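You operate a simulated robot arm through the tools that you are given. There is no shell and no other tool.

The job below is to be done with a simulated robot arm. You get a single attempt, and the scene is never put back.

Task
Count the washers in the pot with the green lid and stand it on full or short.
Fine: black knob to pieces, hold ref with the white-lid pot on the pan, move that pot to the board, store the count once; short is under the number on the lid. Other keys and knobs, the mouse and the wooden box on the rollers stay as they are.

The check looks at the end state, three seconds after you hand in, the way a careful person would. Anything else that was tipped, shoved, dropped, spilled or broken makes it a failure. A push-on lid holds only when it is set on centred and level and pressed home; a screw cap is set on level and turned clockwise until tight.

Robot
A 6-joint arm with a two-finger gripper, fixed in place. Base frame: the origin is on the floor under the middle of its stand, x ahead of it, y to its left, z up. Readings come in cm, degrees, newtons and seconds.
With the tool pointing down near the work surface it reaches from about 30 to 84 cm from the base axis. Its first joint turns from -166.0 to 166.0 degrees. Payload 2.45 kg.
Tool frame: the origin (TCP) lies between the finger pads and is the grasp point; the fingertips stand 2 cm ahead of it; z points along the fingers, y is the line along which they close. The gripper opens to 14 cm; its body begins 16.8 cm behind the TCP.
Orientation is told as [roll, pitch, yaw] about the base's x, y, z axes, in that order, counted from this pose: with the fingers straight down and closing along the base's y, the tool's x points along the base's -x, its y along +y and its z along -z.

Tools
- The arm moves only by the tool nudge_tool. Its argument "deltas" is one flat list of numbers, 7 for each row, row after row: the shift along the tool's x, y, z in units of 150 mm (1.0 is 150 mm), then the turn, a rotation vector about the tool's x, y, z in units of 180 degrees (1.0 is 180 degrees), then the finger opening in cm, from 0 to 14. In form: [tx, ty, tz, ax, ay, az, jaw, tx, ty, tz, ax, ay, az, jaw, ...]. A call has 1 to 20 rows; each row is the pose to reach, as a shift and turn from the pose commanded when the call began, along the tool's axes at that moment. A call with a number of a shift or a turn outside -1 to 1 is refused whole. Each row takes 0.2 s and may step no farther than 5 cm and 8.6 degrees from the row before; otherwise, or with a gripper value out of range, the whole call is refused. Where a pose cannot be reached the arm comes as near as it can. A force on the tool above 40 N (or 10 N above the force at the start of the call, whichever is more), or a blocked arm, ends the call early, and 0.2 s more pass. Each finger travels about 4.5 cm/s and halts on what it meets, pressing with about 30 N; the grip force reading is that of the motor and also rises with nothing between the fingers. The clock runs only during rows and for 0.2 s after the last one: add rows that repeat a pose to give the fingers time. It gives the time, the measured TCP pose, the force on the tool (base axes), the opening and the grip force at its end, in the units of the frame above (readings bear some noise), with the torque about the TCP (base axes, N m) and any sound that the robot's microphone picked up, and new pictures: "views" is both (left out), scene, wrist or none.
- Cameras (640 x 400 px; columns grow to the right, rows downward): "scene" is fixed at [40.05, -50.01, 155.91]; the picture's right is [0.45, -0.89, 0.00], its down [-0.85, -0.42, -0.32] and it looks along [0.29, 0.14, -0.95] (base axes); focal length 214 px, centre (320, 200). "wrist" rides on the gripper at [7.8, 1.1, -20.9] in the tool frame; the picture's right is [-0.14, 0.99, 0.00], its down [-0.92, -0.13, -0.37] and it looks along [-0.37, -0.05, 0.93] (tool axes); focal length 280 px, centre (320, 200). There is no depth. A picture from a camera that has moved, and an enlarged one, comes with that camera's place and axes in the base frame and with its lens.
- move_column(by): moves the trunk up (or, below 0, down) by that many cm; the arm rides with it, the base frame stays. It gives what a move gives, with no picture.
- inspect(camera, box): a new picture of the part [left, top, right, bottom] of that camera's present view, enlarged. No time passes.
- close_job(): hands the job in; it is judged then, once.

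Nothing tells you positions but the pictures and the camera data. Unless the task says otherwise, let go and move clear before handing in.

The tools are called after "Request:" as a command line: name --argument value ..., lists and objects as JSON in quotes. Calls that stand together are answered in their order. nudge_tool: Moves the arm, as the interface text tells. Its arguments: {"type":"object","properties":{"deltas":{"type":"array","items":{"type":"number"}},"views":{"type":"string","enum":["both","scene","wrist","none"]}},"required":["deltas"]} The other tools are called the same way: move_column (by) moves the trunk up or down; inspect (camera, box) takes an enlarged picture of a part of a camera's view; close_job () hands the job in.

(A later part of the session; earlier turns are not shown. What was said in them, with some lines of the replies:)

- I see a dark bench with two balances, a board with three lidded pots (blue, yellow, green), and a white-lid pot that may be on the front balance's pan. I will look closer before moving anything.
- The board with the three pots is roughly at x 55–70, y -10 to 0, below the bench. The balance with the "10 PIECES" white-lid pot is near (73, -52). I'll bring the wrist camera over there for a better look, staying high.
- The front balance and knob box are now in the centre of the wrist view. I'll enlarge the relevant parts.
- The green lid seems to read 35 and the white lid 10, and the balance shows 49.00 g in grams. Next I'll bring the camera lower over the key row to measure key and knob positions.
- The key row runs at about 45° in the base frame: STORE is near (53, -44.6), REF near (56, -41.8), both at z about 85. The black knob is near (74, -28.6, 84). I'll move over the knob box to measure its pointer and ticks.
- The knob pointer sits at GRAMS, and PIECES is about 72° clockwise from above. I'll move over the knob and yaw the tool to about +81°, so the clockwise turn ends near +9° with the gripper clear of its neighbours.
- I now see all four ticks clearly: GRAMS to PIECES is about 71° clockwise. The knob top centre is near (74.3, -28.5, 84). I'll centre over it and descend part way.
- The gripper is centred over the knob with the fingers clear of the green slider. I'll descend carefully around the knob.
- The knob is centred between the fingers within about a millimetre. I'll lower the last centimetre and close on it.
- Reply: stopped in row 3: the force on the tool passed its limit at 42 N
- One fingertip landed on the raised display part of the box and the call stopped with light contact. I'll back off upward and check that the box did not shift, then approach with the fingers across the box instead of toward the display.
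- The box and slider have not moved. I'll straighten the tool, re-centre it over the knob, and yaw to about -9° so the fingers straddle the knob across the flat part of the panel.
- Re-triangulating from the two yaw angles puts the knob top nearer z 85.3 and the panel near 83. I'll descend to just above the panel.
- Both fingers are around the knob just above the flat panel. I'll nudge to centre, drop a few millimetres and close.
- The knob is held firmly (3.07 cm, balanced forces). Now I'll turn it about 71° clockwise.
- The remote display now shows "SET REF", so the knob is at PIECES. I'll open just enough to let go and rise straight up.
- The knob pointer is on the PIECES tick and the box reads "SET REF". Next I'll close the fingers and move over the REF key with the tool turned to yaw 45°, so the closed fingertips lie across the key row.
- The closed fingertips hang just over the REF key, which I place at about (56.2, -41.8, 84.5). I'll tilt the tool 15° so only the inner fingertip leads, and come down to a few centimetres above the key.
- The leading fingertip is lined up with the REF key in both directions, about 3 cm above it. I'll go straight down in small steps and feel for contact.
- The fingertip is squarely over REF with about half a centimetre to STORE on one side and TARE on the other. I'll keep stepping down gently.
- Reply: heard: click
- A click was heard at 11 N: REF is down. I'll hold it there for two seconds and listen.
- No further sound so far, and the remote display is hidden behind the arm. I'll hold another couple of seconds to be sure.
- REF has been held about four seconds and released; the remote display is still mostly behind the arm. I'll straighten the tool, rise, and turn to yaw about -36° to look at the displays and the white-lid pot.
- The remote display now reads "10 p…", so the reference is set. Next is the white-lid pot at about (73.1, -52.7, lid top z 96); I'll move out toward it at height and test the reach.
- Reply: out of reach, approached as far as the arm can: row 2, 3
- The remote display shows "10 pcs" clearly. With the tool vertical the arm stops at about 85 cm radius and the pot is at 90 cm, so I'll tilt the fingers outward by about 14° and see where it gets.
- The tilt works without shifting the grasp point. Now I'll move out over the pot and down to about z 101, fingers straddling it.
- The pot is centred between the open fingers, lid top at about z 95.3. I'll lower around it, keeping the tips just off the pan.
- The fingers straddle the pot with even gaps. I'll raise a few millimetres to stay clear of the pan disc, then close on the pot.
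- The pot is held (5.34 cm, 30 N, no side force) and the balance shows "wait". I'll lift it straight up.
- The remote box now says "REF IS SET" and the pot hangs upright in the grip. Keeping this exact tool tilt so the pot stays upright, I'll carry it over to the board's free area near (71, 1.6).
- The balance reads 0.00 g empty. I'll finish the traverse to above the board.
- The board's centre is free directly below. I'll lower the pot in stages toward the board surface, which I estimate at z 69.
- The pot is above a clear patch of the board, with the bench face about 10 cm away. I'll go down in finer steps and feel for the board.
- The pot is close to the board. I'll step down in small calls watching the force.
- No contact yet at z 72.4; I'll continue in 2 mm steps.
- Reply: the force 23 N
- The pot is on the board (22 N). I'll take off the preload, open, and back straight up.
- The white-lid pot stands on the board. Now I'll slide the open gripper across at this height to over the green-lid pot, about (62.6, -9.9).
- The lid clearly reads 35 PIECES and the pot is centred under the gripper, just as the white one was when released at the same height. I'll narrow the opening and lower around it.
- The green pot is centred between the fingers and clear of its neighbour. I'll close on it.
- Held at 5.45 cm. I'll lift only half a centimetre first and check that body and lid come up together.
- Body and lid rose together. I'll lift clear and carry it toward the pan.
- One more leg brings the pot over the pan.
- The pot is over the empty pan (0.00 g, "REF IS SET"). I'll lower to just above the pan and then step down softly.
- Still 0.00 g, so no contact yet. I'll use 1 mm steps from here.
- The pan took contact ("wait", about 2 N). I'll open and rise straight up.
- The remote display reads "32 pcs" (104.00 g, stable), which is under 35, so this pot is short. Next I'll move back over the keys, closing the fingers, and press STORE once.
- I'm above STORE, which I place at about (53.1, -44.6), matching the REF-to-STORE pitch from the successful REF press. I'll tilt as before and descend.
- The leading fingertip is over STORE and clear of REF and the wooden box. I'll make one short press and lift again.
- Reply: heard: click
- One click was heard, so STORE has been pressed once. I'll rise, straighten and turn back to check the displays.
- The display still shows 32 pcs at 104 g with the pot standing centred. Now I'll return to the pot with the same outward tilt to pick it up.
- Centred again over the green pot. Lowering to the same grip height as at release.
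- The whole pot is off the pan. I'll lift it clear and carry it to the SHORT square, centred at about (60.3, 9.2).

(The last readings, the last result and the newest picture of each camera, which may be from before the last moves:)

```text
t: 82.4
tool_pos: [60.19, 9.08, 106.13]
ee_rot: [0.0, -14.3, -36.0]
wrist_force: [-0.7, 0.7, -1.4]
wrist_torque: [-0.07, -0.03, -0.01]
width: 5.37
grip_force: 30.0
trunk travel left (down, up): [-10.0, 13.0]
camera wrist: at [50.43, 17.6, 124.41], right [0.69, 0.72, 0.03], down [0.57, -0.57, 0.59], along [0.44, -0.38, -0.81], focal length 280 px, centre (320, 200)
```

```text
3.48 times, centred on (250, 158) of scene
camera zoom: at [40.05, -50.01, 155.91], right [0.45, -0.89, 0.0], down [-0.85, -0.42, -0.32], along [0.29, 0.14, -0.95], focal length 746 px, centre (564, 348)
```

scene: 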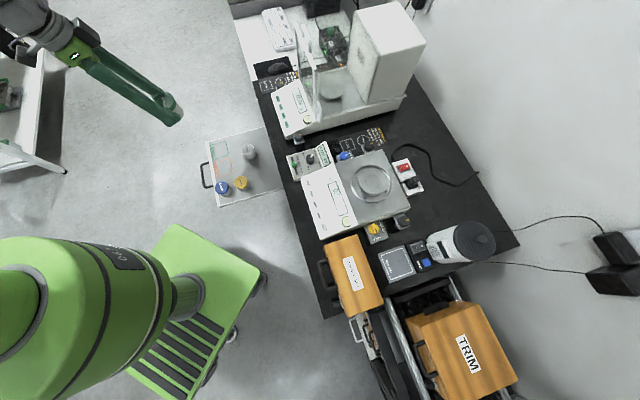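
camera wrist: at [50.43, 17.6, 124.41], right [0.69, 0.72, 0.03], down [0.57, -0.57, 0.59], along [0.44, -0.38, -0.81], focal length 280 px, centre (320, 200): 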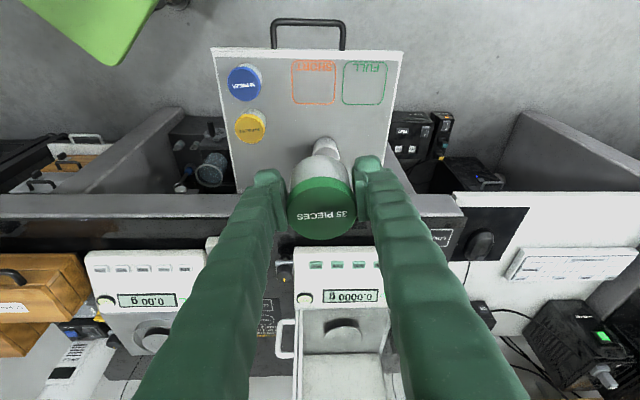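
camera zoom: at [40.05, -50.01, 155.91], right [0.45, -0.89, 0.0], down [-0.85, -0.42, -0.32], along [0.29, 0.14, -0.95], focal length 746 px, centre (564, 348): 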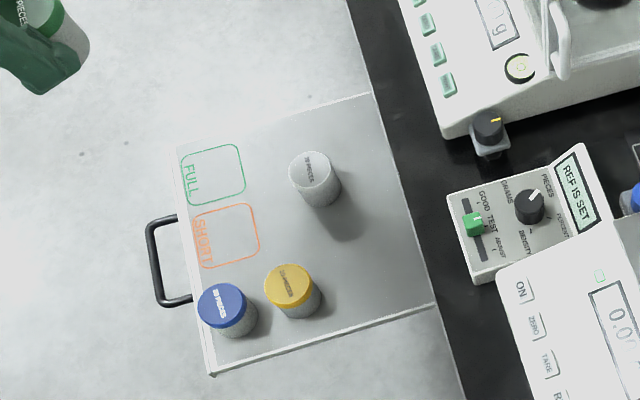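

The SHORT square's centre is directly below the pot. I'll lower in stages.

Request:
nudge_tool --deltas '[0.0774, 0, 0.3013, 0, 0, 0, 4.8, 0.1547, 0, 0.6027, 0, 0, 0, 4.8, 0.2321, 0, 0.904, 0, 0, 0, 4.8]' --views "none"

Request:
nudge_tool --deltas '[0.0774, 0, 0.3013, 0, 0, 0, 4.8, 0.1547, 0, 0.6027, 0, 0, 0, 4.8, 0.2321, 0, 0.904, 0, 0, 0, 4.8]' --views "both"

Request:
inspect --camera "wrist" --box '[180, 20, 440, 240]'

Request:
inspect --camera "scene" --box '[190, 110, 280, 210]'

```text
t: 83.2
tool_pos: [60.24, 9.47, 92.17]
ee_rot: [0.1, -14.4, -36.0]
wrist_force: [-0.4, -0.2, -1.4]
wrist_torque: [0.02, 0.04, -0.02]
width: 5.4
grip_force: 29.6
trunk travel left (down, up): [-10.0, 13.0]
```

```text
t: 84.0
tool_pos: [60.24, 9.48, 78.07]
ee_rot: [0.0, -14.5, -36.0]
wrist_force: [-0.4, -0.3, -1.8]
wrist_torque: [0.02, -0.02, -0.01]
width: 5.4
grip_force: 29.8
trunk travel left (down, up): [-10.0, 13.0]
camera wrist: at [50.42, 17.84, 96.36], right [0.69, 0.72, 0.04], down [0.57, -0.57, 0.59], along [0.44, -0.38, -0.81], focal length 280 px, centre (320, 200)
```

scene: 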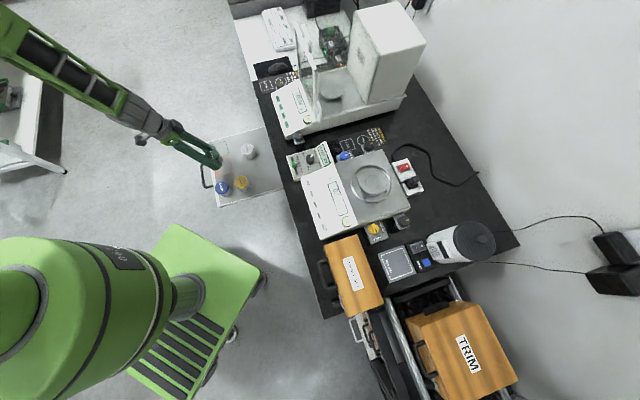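
wrist: 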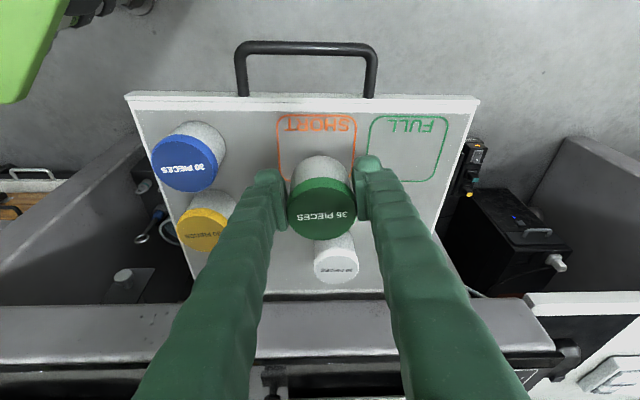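

```text
1.82 times, centred on (310, 130) of wrist
camera zoom: at [50.42, 17.84, 96.36], right [0.69, 0.72, 0.04], down [0.57, -0.57, 0.59], along [0.44, -0.38, -0.81], focal length 510 px, centre (338, 327)
```

zoom: 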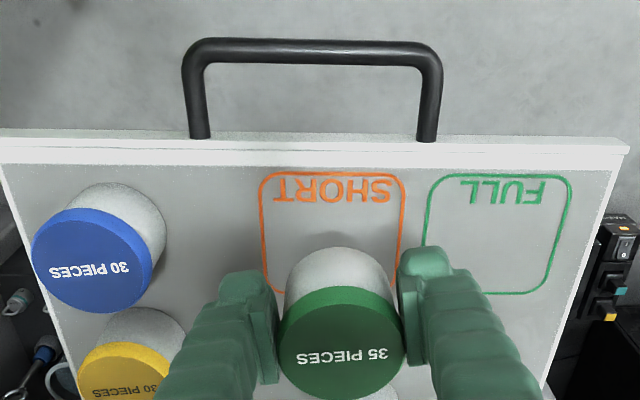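

```text
4.00 times, centred on (235, 160) of scene
camera zoom: at [40.05, -50.01, 155.91], right [0.45, -0.89, 0.0], down [-0.85, -0.42, -0.32], along [0.29, 0.14, -0.95], focal length 858 px, centre (660, 360)
```

zoom: 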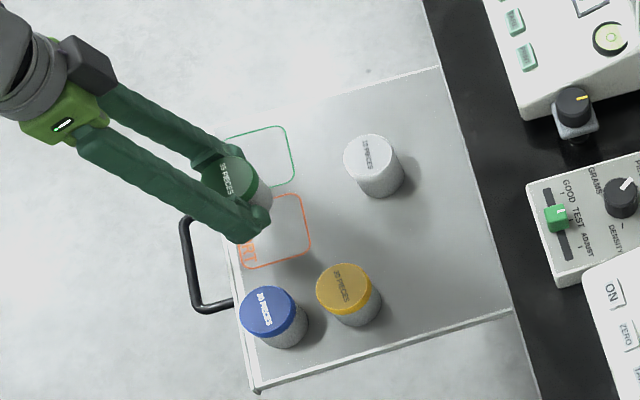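

Well centred over SHORT. Final descent with soft contact.

Request:
nudge_tool --deltas '[0.0415, 0, 0.1614, 0, 0, 0, 4.8, 0.0746, 0, 0.2906, 0, 0, 0, 4.8, 0.0879, 0, 0.3422, 0, 0, 0, 4.8]' --views "none"

Request:
nudge_tool --deltas '[0.0033, 0, 0.0129, 0, 0, 0, 4.8]' --views "none"

Request:
nudge_tool --deltas '[0.0025, 0, 0.0097, 0, 0, 0, 4.8]' --views "wrist"

Request:
inspect --camera "wrist" --box '[220, 60, 420, 250]'

```text
t: 84.8
tool_pos: [60.16, 9.26, 72.86]
ee_rot: [0.1, -14.4, -36.0]
wrist_force: [0.6, 0.2, -0.8]
wrist_torque: [0.01, -0.02, 0.03]
width: 5.41
grip_force: 30.1
trunk travel left (down, up): [-10.0, 13.0]
```

```text
t: 85.2
tool_pos: [60.1, 9.16, 72.51]
ee_rot: [0.0, -14.4, -35.9]
wrist_force: [0.4, -0.1, -1.2]
wrist_torque: [-0.03, -0.03, -0.01]
width: 5.39
grip_force: 29.9
trunk travel left (down, up): [-10.0, 13.0]
```

```text
t: 85.6
tool_pos: [60.26, 9.15, 72.48]
ee_rot: [0.0, -14.3, -35.9]
wrist_force: [0.0, 0.0, -0.6]
wrist_torque: [-0.03, 0.0, 0.0]
width: 5.39
grip_force: 30.0
trunk travel left (down, up): [-10.0, 13.0]
camera wrist: at [50.45, 17.59, 90.72], right [0.69, 0.72, 0.03], down [0.57, -0.57, 0.59], along [0.44, -0.38, -0.81], focal length 280 px, centre (320, 200)
```

wrist: 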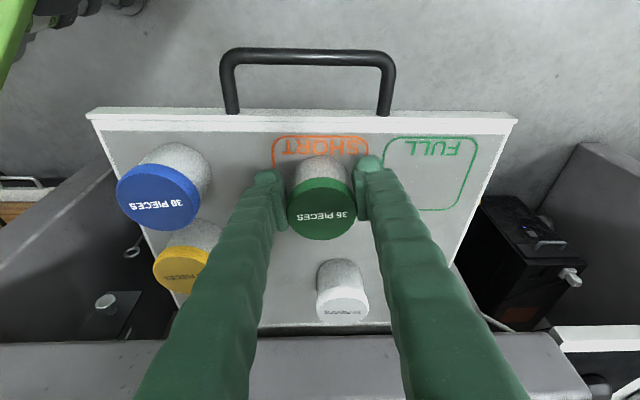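

```text
2.11 times, centred on (320, 155) of wrist
camera zoom: at [50.45, 17.59, 90.72], right [0.69, 0.72, 0.03], down [0.57, -0.57, 0.59], along [0.44, -0.38, -0.81], focal length 590 px, centre (320, 295)
```

zoom: 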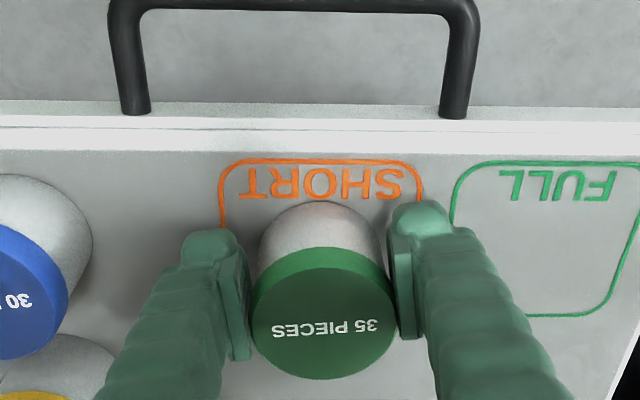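

Request:
nudge_tool --deltas '[0.0025, 0, 0.0097, 0, 0, 0, 4.8]' --views "none"

Request:
nudge_tool --deltas '[0.0017, 0, 0.0065, 0, 0, 0, 4.8]' --views "none"

```text
t: 86.0
tool_pos: [60.18, 9.1, 72.35]
ee_rot: [0.2, -14.5, -36.0]
wrist_force: [-1.2, -0.4, 5.2]
wrist_torque: [0.09, 0.01, 0.06]
width: 5.38
grip_force: 29.6
trunk travel left (down, up): [-10.0, 13.0]
```

```text
t: 86.4
tool_pos: [60.26, 9.13, 72.26]
ee_rot: [0.1, -14.5, -36.0]
wrist_force: [-3.7, -0.9, 18.7]
wrist_torque: [0.01, 0.16, 0.0]
width: 5.41
grip_force: 29.9
trunk travel left (down, up): [-10.0, 13.0]
```

The pot is on the board (about 19 N). I'll relieve the preload, open, and rise clear.

Request:
nudge_tool --deltas '[-0.0025, 0, -0.0097, 0, 0, 0, 4.8, -0.0025, 0, -0.0097, 0, 0, 0, 6, -0.0025, 0, -0.0097, 0, 0, 0, 7, -0.0025, 0, -0.0097, 0, 0, 0, 8, -0.0025, 0, -0.0097, 0, 0, 0, 8, -0.0497, 0, -0.1937, 0, 0, 0, 8, -0.116, 0, -0.452, 0, 0, 0, 8, -0.182, 0, -0.71, 0, 0, 0, 8, -0.24, 0, -0.936, 0, 0, 0, 8]' --views "both"

Request:
inspect --camera "wrist" --box '[180, 0, 460, 240]'

Request:
inspect --camera "scene" --box '[190, 110, 290, 210]'

```text
t: 88.4
tool_pos: [60.08, 9.2, 86.78]
ee_rot: [0.1, -14.5, -36.0]
wrist_force: [-0.3, 1.0, 0.2]
wrist_torque: [-0.01, -0.01, 0.0]
width: 8.0
grip_force: 0.0
trunk travel left (down, up): [-10.0, 13.0]
camera wrist: at [50.17, 17.55, 105.02], right [0.69, 0.72, 0.03], down [0.57, -0.57, 0.59], along [0.44, -0.38, -0.81], focal length 280 px, centre (320, 200)
```

scene: 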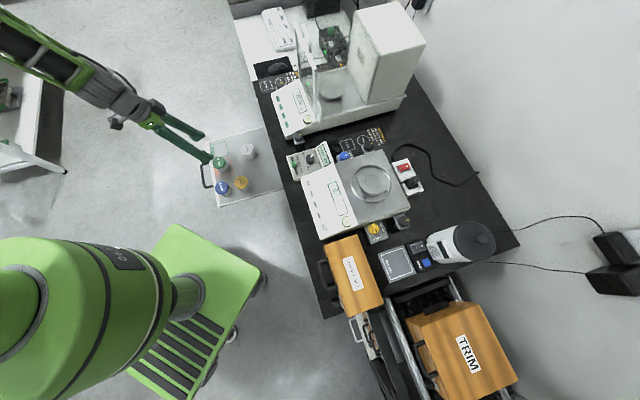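
wrist: 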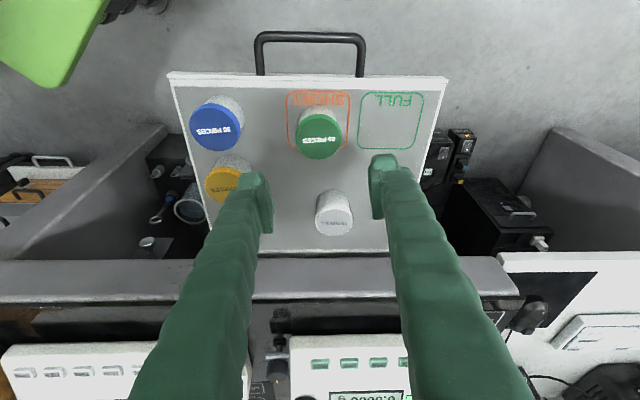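

```text
1.67 times, centred on (320, 120) of wrist
camera zoom: at [50.17, 17.55, 105.02], right [0.69, 0.72, 0.03], down [0.57, -0.57, 0.59], along [0.44, -0.38, -0.81], focal length 467 px, centre (320, 333)
```

zoom: 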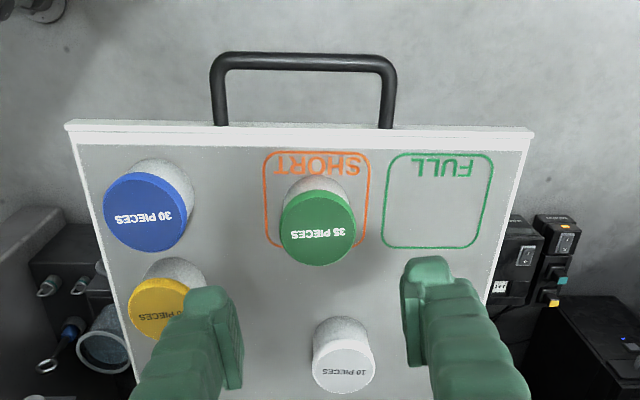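

```text
4.00 times, centred on (240, 160) of scene
camera zoom: at [40.05, -50.01, 155.91], right [0.45, -0.89, 0.0], down [-0.85, -0.42, -0.32], along [0.29, 0.14, -0.95], focal length 858 px, centre (640, 360)
```

zoom: 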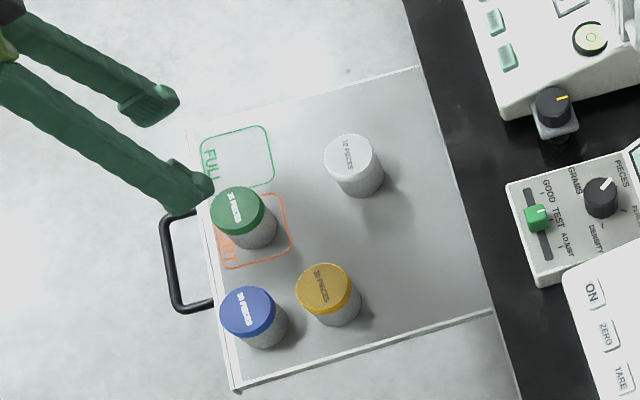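

The green-lid pot stands inside the SHORT square. I'll rise and pull back, then inspect the balance, knobs and boxes to check everything else is as it was.

Request:
nudge_tool --deltas '[-0.07, 0, -0.29, 0, 0.027, 0, 8, -0.14, 0, -0.58, 0, 0.053, 0, 8, -0.22, 0, -0.88, 0, 0.08, 0, 8]' --views "none"

Request:
nudge_tool --deltas '[0, -0.25, -0.2, 0, 0, 0, 12, 0, -0.5, -0.4, 0, 0, 0, 14, 0, -0.75, -0.6, 0, 0, 0, 14, 0, -0.98, -0.8, 0, 0, 0, 14]' --views "both"

Request:
inspect --camera "scene" --box '[270, 120, 430, 250]'

Request:
inspect --camera "scene" --box '[310, 210, 530, 400]'

Request:
inspect --camera "scene" --box '[190, 110, 300, 220]'

```text
t: 89.2
tool_pos: [60.18, 9.32, 100.37]
ee_rot: [-0.1, 0.1, -35.8]
wrist_force: [-1.0, 0.6, 1.0]
wrist_torque: [-0.04, 0.02, -0.01]
width: 8.0
grip_force: 0.2
trunk travel left (down, up): [-10.0, 13.0]
```

```text
t: 90.2
tool_pos: [51.34, -2.9, 112.58]
ee_rot: [0.1, 0.0, -35.9]
wrist_force: [-0.4, -0.6, 0.3]
wrist_torque: [0.06, -0.08, -0.02]
width: 13.98
grip_force: 0.1
trunk travel left (down, up): [-10.0, 13.0]
camera wrist: at [45.62, 2.65, 133.4], right [0.69, 0.72, 0.0], down [0.67, -0.64, 0.37], along [0.27, -0.25, -0.93], focal length 280 px, centre (320, 200)
```

scene: 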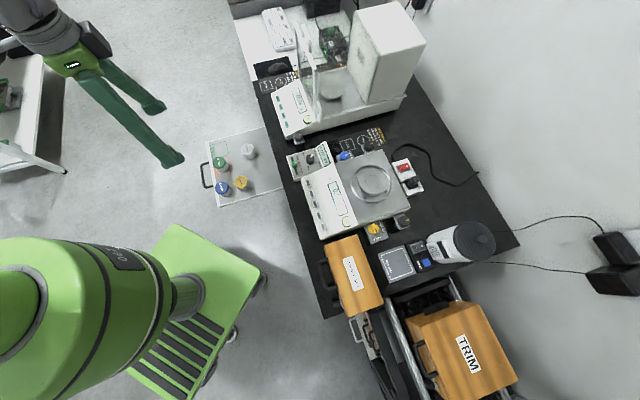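
wrist: 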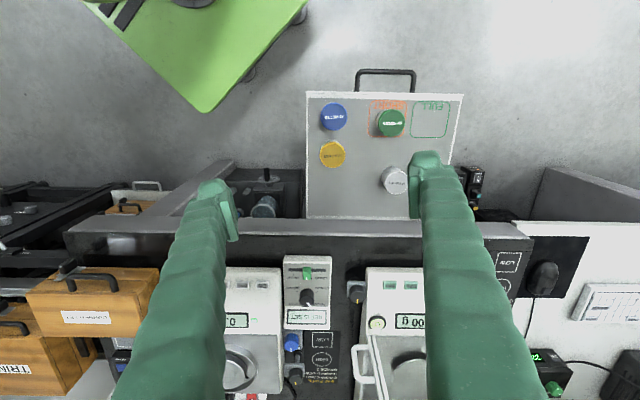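

```text
3.08 times, centred on (350, 185) of scene
camera zoom: at [40.05, -50.01, 155.91], right [0.45, -0.89, 0.0], down [-0.85, -0.42, -0.32], along [0.29, 0.14, -0.95], focal length 660 px, centre (228, 246)
```

zoom: 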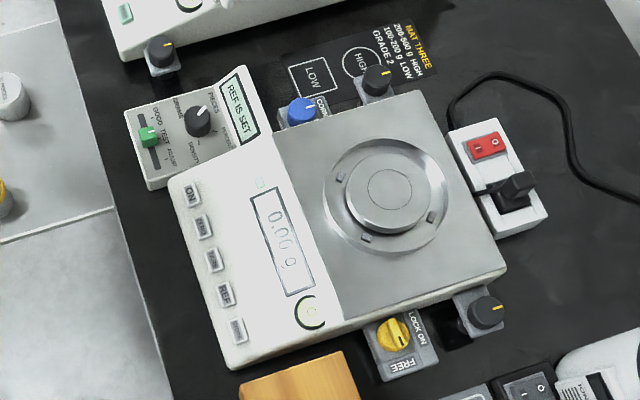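

```text
2.11 times, centred on (420, 305) of scene
camera zoom: at [40.05, -50.01, 155.91], right [0.45, -0.89, 0.0], down [-0.85, -0.42, -0.32], along [0.29, 0.14, -0.95], focal length 452 px, centre (110, -21)
```

zoom: 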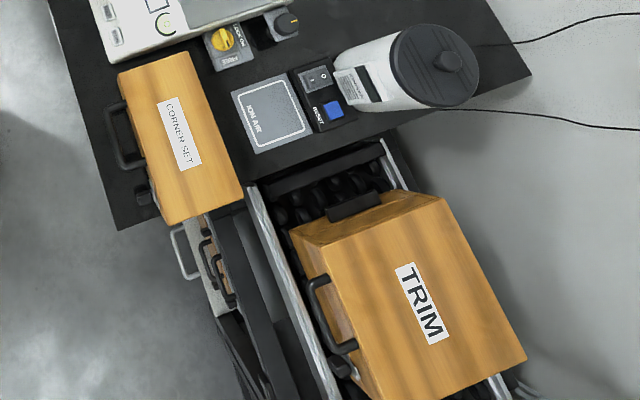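

```text
3.64 times, centred on (245, 165) of scene
camera zoom: at [40.05, -50.01, 155.91], right [0.45, -0.89, 0.0], down [-0.85, -0.42, -0.32], along [0.29, 0.14, -0.95], focal length 780 px, centre (593, 327)
```

zoom: 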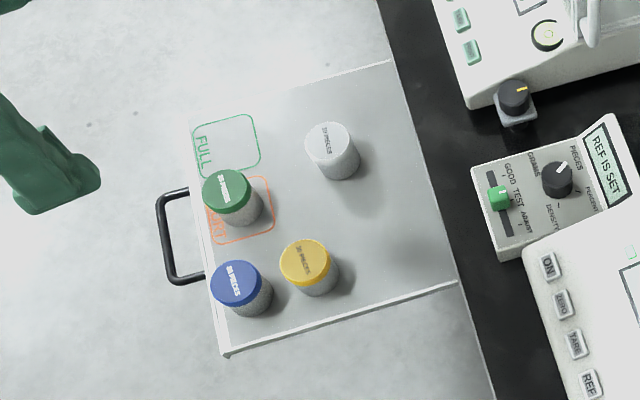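

Everything checks out in the pictures:
- The green-lid pot (32 pcs, under 35) stands in SHORT, and the white-lid pot is on the board.
- The black knob is at PIECES.
- The slider, the other knobs and the boxes look unmoved.

STORE gave one click, but I saw no display message confirming the store. The gripper is open and clear, so I'm handing in.

Request:
close_job

```text
The job is handed in.
```

I counted 32 washers in the green-lid pot. Its lid says 35, so I stood it on the SHORT square, and the job is handed in.

- **Reference:** I turned the black knob to PIECES and held REF for about four seconds with the white-lid pot on the pan. The box then read "10 pcs" and later "REF IS SET".
- **White-lid pot:** it is on the board, in the free area near the middle.
- **Count:** with the green-lid pot on the pan the display was stable at 32 pcs (104.00 g). I pressed STORE once and heard one click, but I saw no message confirming the count was stored.
- **Contact with the knob box:** on my first try at the black knob, a fingertip pressed on the box hard enough to trip the force stop (about 42 N). The box and its green slider did not appear to move.
- **Everything else:** I saw no change to the other knobs, the slider or the wooden boxes in the last pictures. I did not pick out the mouse in them.
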